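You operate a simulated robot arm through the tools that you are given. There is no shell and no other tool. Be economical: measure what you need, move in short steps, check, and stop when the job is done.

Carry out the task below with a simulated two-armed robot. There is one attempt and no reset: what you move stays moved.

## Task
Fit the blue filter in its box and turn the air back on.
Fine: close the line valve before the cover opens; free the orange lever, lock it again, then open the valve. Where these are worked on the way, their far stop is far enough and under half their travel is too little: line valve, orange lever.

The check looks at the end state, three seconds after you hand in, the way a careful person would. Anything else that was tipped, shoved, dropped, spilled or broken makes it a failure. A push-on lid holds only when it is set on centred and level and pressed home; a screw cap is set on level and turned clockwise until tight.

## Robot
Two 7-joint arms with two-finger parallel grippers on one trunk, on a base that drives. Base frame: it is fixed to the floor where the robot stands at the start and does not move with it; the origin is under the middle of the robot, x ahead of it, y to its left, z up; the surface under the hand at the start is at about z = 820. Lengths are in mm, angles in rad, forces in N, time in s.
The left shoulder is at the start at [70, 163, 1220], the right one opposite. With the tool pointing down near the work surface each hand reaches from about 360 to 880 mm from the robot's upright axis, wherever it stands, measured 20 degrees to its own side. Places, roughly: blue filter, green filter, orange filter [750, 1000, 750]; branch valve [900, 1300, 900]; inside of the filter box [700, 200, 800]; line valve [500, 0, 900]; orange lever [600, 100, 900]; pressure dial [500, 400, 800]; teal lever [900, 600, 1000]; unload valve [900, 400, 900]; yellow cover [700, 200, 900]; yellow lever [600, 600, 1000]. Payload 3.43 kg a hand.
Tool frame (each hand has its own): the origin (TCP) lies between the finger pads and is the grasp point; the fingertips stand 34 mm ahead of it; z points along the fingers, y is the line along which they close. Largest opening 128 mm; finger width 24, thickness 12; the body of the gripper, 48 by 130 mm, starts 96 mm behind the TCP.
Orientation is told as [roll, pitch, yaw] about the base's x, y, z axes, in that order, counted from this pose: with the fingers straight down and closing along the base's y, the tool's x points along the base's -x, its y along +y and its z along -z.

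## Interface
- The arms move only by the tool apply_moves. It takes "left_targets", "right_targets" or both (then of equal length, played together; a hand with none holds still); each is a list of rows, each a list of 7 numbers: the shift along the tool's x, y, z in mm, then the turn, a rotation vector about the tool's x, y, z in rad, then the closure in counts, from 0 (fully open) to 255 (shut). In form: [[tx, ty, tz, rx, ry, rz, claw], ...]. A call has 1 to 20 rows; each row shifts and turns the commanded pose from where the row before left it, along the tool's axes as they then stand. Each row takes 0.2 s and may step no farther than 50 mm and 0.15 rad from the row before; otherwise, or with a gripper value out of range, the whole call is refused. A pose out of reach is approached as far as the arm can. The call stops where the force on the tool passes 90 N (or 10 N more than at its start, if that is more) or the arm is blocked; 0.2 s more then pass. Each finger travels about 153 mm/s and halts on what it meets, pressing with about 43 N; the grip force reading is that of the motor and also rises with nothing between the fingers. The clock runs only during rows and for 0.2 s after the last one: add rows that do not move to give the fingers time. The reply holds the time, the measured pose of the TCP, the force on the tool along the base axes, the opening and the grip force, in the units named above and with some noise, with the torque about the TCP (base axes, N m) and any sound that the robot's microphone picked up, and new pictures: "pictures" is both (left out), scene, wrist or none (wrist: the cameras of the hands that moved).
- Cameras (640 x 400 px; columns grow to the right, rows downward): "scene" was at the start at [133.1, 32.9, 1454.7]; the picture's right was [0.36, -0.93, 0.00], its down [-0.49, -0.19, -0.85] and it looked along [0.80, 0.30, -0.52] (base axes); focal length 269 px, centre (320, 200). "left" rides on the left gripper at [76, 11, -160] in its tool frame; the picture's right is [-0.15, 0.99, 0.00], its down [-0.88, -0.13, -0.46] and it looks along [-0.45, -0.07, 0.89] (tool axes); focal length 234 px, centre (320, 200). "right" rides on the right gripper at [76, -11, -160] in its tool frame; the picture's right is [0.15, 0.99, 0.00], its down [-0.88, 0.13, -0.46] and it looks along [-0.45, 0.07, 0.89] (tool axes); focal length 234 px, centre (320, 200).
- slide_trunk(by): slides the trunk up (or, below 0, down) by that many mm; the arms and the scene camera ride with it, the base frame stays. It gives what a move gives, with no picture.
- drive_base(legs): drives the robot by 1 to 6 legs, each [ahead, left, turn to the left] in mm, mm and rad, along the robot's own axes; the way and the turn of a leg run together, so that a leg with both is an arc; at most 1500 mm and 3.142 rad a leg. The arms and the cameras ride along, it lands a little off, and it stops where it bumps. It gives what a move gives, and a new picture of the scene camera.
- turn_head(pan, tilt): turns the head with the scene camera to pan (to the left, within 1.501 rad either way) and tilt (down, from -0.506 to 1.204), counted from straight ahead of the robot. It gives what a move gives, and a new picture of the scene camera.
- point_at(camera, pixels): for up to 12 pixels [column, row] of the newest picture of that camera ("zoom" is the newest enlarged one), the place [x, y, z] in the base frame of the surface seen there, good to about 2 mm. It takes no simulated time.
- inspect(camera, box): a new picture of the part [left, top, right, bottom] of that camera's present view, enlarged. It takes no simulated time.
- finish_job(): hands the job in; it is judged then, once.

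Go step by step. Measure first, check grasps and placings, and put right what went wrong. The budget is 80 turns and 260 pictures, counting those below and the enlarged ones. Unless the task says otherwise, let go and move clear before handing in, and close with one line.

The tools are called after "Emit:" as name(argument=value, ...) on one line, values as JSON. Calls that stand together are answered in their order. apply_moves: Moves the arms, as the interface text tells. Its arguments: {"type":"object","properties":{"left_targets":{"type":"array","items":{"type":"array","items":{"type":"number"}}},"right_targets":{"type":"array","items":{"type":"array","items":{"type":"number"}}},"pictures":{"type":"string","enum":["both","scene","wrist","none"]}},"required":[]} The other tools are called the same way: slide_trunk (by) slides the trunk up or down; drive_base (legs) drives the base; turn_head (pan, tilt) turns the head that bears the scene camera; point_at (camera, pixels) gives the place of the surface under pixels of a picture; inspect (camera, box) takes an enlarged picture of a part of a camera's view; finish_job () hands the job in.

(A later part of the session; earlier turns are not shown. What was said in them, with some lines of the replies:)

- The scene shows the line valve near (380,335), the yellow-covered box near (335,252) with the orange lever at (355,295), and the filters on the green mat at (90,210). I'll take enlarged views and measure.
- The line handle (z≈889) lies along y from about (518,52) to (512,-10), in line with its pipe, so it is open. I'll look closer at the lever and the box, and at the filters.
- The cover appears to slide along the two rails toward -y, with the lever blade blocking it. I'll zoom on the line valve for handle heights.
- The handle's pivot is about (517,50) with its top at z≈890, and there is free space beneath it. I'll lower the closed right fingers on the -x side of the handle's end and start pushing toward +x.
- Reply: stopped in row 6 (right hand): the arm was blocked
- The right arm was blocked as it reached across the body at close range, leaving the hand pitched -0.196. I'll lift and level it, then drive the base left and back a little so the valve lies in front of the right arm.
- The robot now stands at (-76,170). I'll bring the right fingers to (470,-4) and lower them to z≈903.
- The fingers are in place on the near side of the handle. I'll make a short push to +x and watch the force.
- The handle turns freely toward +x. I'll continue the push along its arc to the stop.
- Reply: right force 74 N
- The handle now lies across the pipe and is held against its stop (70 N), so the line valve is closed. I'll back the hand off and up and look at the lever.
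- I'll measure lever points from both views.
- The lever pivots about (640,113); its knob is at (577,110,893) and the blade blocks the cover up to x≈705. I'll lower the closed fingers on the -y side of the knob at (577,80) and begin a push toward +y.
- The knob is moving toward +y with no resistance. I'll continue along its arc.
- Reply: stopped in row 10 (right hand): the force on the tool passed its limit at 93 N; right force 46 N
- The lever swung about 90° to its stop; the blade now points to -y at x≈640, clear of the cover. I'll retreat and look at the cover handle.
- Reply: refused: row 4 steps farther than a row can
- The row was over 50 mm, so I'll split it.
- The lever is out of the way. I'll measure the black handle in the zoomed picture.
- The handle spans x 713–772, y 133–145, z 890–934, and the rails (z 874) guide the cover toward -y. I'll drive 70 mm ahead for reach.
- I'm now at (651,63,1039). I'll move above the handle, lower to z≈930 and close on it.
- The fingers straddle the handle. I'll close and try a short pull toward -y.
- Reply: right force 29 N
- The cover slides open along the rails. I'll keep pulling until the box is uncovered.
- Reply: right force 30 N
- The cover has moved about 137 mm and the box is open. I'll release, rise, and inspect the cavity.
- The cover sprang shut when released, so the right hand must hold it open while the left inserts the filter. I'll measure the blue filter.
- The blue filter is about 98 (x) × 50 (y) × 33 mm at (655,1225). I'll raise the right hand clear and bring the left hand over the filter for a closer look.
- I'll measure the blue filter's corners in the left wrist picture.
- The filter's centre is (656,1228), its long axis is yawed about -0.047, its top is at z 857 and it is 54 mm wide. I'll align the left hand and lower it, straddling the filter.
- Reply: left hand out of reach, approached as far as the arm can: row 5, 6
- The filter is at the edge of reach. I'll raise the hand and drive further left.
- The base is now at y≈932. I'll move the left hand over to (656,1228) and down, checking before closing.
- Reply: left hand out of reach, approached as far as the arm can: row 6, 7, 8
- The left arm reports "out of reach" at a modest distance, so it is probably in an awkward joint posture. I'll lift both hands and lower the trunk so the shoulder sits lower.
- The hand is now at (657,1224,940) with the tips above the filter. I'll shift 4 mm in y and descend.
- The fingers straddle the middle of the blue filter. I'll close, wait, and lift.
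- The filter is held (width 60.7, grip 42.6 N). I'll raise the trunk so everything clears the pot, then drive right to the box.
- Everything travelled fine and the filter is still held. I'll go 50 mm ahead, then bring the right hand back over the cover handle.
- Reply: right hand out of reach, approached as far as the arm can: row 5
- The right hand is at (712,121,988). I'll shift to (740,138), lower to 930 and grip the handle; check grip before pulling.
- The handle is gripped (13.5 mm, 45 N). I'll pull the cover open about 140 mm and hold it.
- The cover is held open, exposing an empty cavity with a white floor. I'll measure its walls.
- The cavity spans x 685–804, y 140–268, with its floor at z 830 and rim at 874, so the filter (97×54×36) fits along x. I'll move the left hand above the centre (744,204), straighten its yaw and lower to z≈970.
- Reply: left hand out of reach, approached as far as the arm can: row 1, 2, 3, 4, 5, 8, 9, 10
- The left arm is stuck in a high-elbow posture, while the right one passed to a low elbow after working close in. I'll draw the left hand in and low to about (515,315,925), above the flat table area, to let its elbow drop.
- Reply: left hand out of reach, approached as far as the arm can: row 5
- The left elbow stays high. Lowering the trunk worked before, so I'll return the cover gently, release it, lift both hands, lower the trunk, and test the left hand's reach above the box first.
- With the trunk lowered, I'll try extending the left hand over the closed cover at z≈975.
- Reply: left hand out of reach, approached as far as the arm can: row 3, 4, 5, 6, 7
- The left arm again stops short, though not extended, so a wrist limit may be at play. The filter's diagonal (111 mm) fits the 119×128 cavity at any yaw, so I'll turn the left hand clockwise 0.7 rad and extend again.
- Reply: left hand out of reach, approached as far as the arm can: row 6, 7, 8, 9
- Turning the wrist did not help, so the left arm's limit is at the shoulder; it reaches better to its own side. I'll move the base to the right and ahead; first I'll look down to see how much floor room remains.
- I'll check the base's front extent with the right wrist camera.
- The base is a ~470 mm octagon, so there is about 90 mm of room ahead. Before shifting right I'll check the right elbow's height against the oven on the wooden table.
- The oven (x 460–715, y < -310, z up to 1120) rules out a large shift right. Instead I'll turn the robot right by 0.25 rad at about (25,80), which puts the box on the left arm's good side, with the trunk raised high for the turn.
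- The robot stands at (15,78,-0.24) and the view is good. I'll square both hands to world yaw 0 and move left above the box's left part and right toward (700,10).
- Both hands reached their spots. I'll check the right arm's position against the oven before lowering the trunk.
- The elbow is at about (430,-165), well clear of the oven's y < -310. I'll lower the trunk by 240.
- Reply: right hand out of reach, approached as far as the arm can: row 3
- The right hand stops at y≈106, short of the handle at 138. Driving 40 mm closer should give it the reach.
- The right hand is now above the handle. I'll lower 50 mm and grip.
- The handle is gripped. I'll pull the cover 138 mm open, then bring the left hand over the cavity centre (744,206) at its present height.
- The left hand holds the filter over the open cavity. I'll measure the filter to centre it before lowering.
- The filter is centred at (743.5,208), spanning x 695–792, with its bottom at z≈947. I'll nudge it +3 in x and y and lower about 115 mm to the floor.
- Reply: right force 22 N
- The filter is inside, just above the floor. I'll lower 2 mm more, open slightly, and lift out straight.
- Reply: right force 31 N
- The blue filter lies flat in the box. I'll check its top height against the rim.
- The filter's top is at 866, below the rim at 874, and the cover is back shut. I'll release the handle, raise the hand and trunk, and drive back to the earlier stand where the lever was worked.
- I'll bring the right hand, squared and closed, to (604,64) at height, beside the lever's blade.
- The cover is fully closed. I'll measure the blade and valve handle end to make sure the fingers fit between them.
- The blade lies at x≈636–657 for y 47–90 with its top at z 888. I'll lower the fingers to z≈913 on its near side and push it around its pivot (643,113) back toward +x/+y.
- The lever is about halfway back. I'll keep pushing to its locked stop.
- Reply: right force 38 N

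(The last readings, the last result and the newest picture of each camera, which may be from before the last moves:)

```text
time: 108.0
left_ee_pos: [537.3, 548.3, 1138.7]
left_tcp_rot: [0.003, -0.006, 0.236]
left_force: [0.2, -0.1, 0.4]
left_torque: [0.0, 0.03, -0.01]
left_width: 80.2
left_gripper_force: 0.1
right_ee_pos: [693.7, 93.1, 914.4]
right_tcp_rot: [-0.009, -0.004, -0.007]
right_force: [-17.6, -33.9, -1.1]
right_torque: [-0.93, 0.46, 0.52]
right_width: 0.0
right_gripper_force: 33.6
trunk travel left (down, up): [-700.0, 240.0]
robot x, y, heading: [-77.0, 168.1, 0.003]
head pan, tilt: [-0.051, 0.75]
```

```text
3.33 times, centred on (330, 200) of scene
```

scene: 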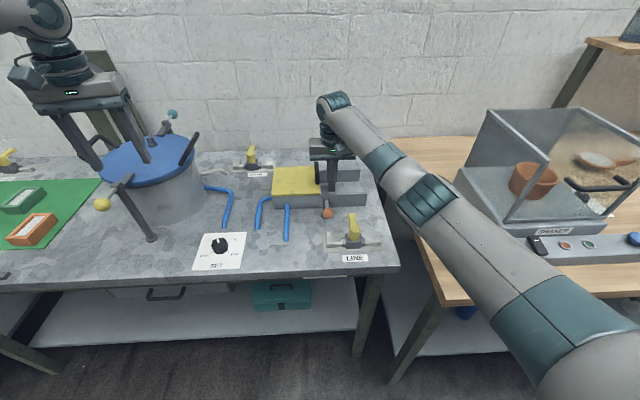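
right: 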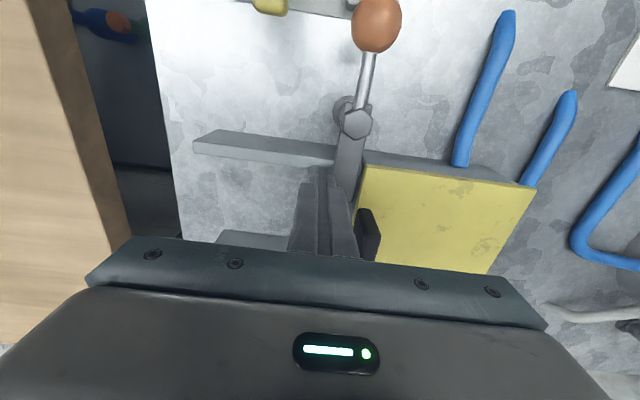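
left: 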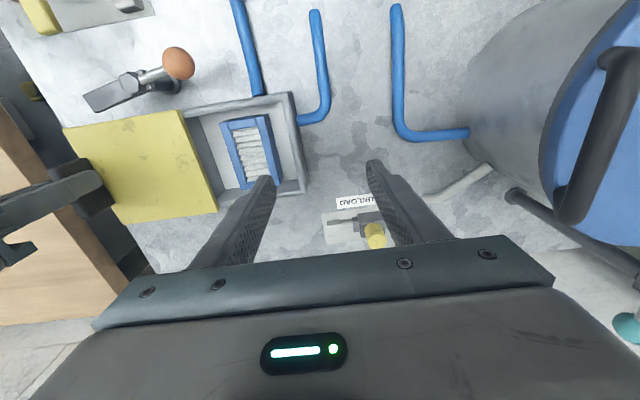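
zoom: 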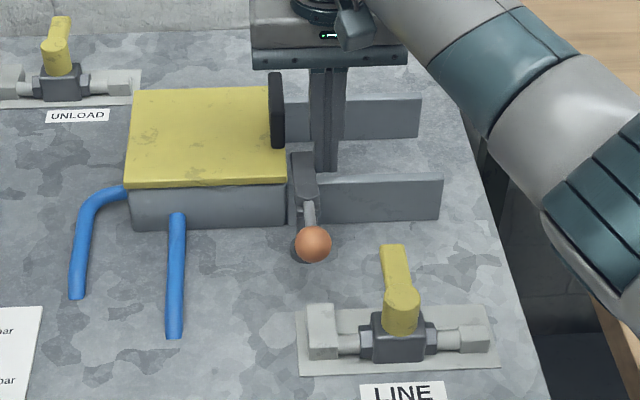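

The lever is back against its locked stop with the blade behind the cover. I'll back off, rise, and come down at (557,82) between the valve handle and the knob.

Emit:
apply_moves(right_targets=[[0, -16, 0, 0, 0, 0, 255], [0, 0, -40, 0, 0, 0, 255], [0, 0, -40, 0, 0, 0, 255], [45, 2, 0, 0, 0, 0, 255], [45, 2, 0, 0, 0, 0, 255], [45, 1, 0, 0, 0, 0, 255], [2, 0, 0, 0, 0, 0, 255], [0, 0, 0, 0, 0, 0, 255]])

Emit:
inspect(camera="right", box=[200, 60, 480, 240])

```text
time: 109.8
left_ee_pos: [539.7, 554.9, 1135.0]
left_tcp_rot: [-0.001, -0.001, 0.237]
left_force: [0.3, 0.2, -0.1]
left_torque: [-0.02, 0.03, 0.01]
left_width: 80.2
left_gripper_force: 0.0
right_ee_pos: [558.5, 90.5, 992.5]
right_tcp_rot: [-0.005, -0.009, 0.001]
right_force: [0.1, -0.2, -0.9]
right_torque: [0.01, 0.01, 0.01]
right_width: 0.0
right_gripper_force: 33.2
trunk travel left (down, up): [-700.0, 240.0]
robot x, y, heading: [-71.5, 166.1, 0.001]
head pan, tilt: [-0.051, 0.75]
```

scene: 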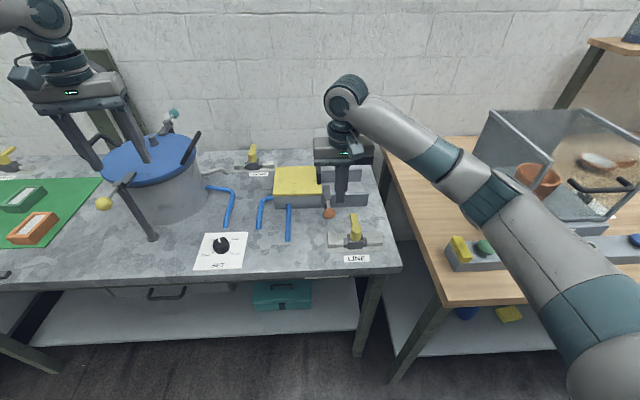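
right: 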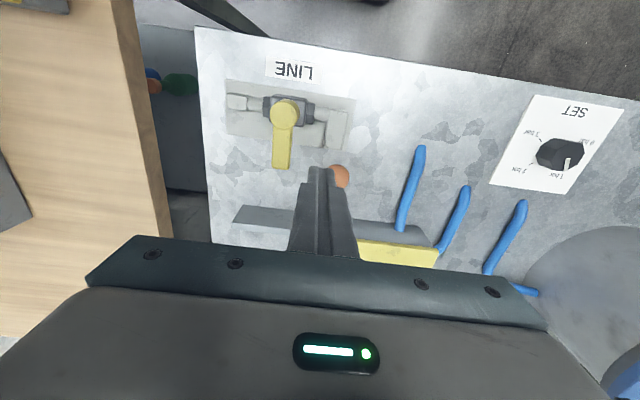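

```text
2.22 times, centred on (340, 150) of right
```

zoom: 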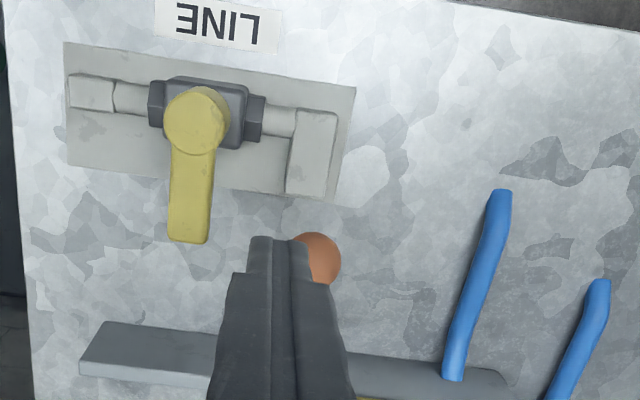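

I'll check the knob and the handle end from the scene picture.

Emit:
point_at(camera="scene", pixels=[[329, 213], [324, 213], [334, 213], [354, 216], [351, 222], [358, 222], [355, 235], [320, 190]])

Emit:
inspect(camera="scene", box=[290, 170, 400, 260])

```text
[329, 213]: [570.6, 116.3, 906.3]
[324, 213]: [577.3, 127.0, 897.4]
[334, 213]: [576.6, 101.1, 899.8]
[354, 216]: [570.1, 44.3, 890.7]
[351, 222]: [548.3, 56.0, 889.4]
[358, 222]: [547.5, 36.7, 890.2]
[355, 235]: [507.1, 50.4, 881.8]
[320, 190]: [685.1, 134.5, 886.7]
```

```text
4.44 times, centred on (345, 215) of scene
```

zoom: 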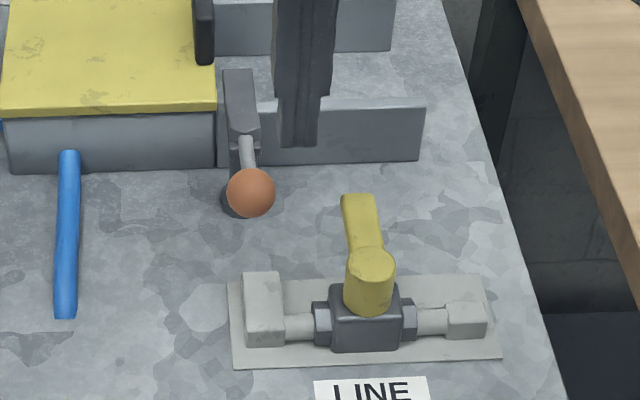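

The knob spans y 100–128 and the handle y 36–57, so the fingers fit at y=78. I'll descend there and push toward -y along the arc.

Emit:
apply_moves(right_targets=[[3, -12, 0, 0, 0, 0, 255], [0, 0, 40, 0, 0, 0, 255], [0, 0, 40, 0, 0, 0, 255], [0, 0, 9, 0, 0, 0, 255], [0, 0, 0, 0, 0, 0, 255], [-2, -7, 0, 0, 0, 0, 255], [-4, -11, 0, 0, 0, 0, 255], [-1, -12, 0, 0, 0, 0, 255], [2, -12, 0, 0, 0, 0, 255], [0, 0, 0, 0, 0, 0, 255]])

```text
time: 112.0
left_ee_pos: [538.6, 553.3, 1135.6]
left_tcp_rot: [-0.004, -0.002, 0.237]
left_force: [0.9, 0.2, -0.6]
left_torque: [-0.01, -0.04, -0.02]
left_width: 80.2
left_gripper_force: 0.1
right_ee_pos: [560.6, 36.7, 904.7]
right_tcp_rot: [-0.006, -0.006, -0.002]
right_force: [0.5, 0.1, 0.0]
right_torque: [-0.01, -0.03, 0.01]
right_width: 0.0
right_gripper_force: 33.2
trunk travel left (down, up): [-700.0, 240.0]
robot x, y, heading: [-74.9, 169.7, 0.001]
head pan, tilt: [-0.051, 0.75]
```

scene: 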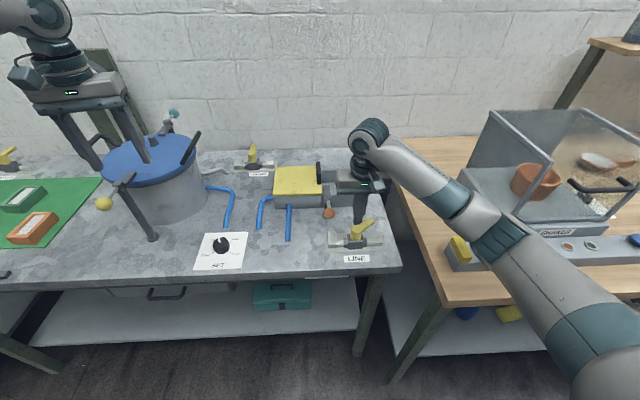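
right: 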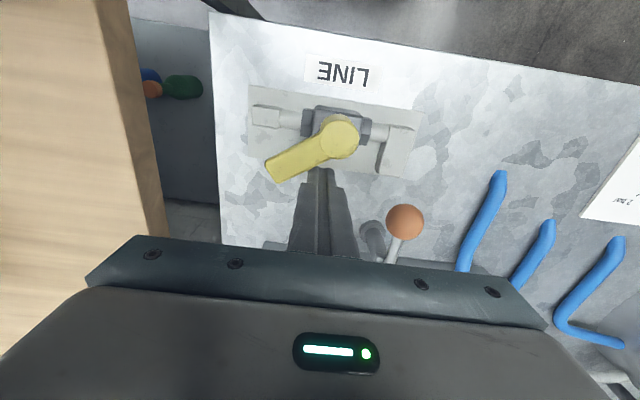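

The handle is over halfway back. I'll continue the arc until the stop.

Emit:
apply_moves(right_targets=[[4, -11, 0, 0, 0, 0, 255], [8, -10, 0, 0, 0, 0, 255], [9, -7, 0, 0, 0, 0, 255], [7, -3, 0, 0, 0, 0, 255], [5, -1, 0, 0, 0, 0, 255], [0, 0, 0, 0, 0, 0, 255]])

```text
time: 113.3
left_ee_pos: [542.7, 556.1, 1133.6]
left_tcp_rot: [0.001, 0.0, 0.243]
left_force: [-1.2, 0.0, -0.3]
left_torque: [0.02, -0.05, 0.03]
left_width: 80.4
left_gripper_force: 0.1
right_ee_pos: [545.1, 8.7, 908.5]
right_tcp_rot: [0.013, -0.04, -0.009]
right_force: [44.2, 11.8, -13.9]
right_torque: [0.01, -1.05, -0.23]
right_width: 0.1
right_gripper_force: 33.1
trunk travel left (down, up): [-700.0, 240.0]
robot x, y, heading: [-71.6, 170.2, 0.008]
head pan, tilt: [-0.051, 0.75]
stopped in row 6 (right hand): the force on the tool passed its limit at 92 N (the readings are from after the stop); the commanded pose is now the measured one
```

scene: 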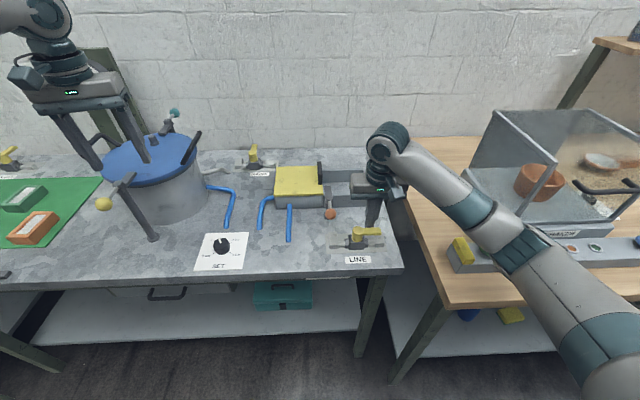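
right: 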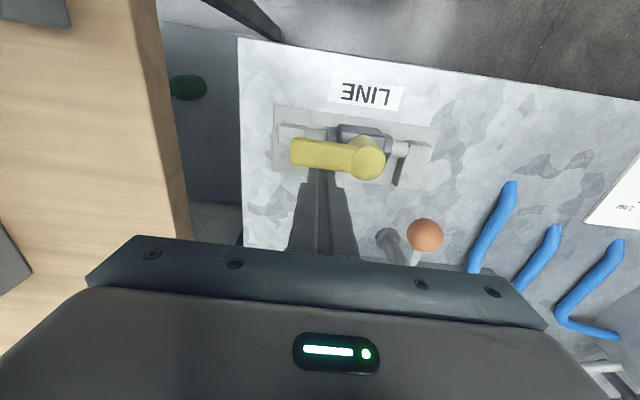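

The handle is in line with its pipe and against its stop. I'll back off, rise clear and check everything.

Emit:
apply_moves(right_targets=[[-15, 0, 0, 0, 0, 0, 255], [0, 0, -40, 0, 0, 0, 255], [0, 0, -45, 0, 0.04, 0, 255], [0, -20, -45, 0, 0, 0, 255], [0, -30, -40, 0, 0, 0, 255], [0, 0, 0, 0, 0, 0, 255]])

Emit:
inspect(camera="scene", box=[240, 130, 410, 270])

Emit:
inspect(camera="scene", box=[0, 100, 240, 270])

```text
time: 114.7
left_ee_pos: [540.0, 557.5, 1134.4]
left_tcp_rot: [-0.001, -0.001, 0.241]
left_force: [-0.1, 0.6, -0.8]
left_torque: [0.0, 0.02, 0.0]
left_width: 80.2
left_gripper_force: 0.1
right_ee_pos: [553.4, -41.6, 1080.4]
right_tcp_rot: [0.006, 0.009, -0.005]
right_force: [-0.2, -0.7, 0.8]
right_torque: [-0.04, -0.01, 0.02]
right_width: 0.1
right_gripper_force: 33.2
trunk travel left (down, up): [-700.0, 240.0]
robot x, y, heading: [-73.9, 169.3, 0.003]
head pan, tilt: [-0.051, 0.75]
```

scene: 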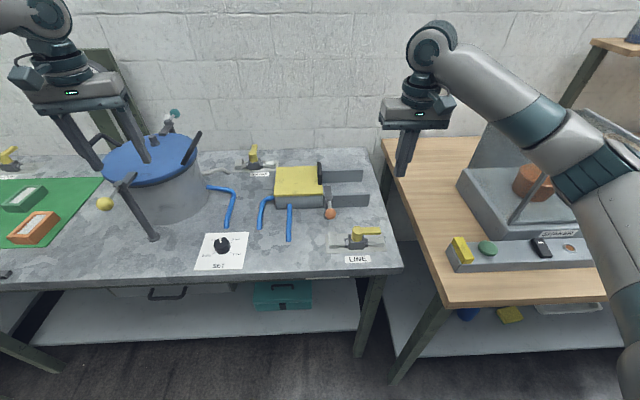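
right: 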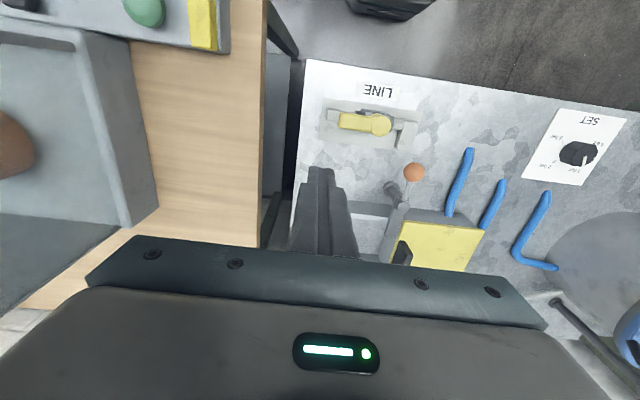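

```text
2.86 times, centred on (325, 200) of scene
```

zoom: 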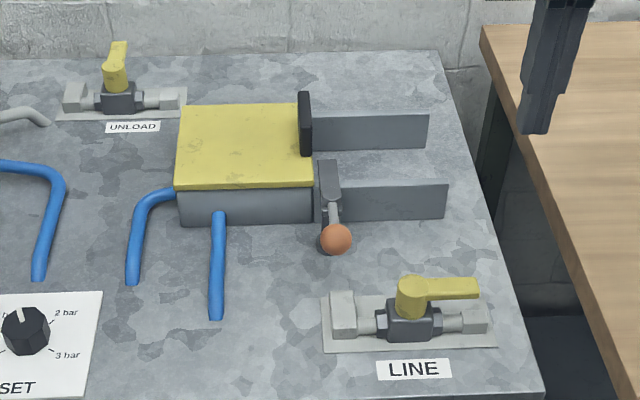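

```text
2.35 times, centred on (120, 185) of scene
```

zoom: 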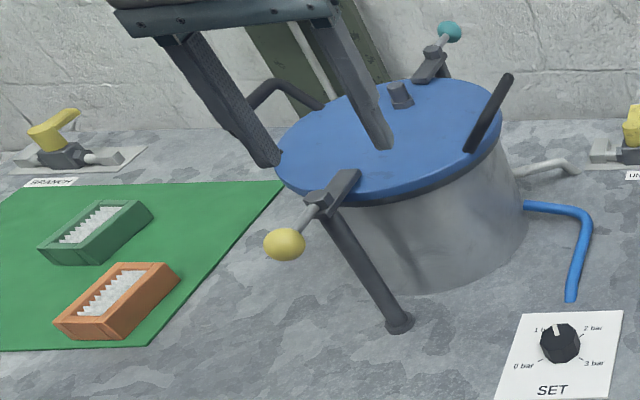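

The cover is shut (300,145), the orange lever is locked (335,238), and the LINE handle lies along its pipe (440,290). Pot and other filters look undisturbed and both hands are clear, so I'm handing in.

Emit:
finish_job()

```text
The job is handed in.
```

The blue filter is in its box with the cover closed, the orange lever is locked again, and the line valve is open, so the air is back on.
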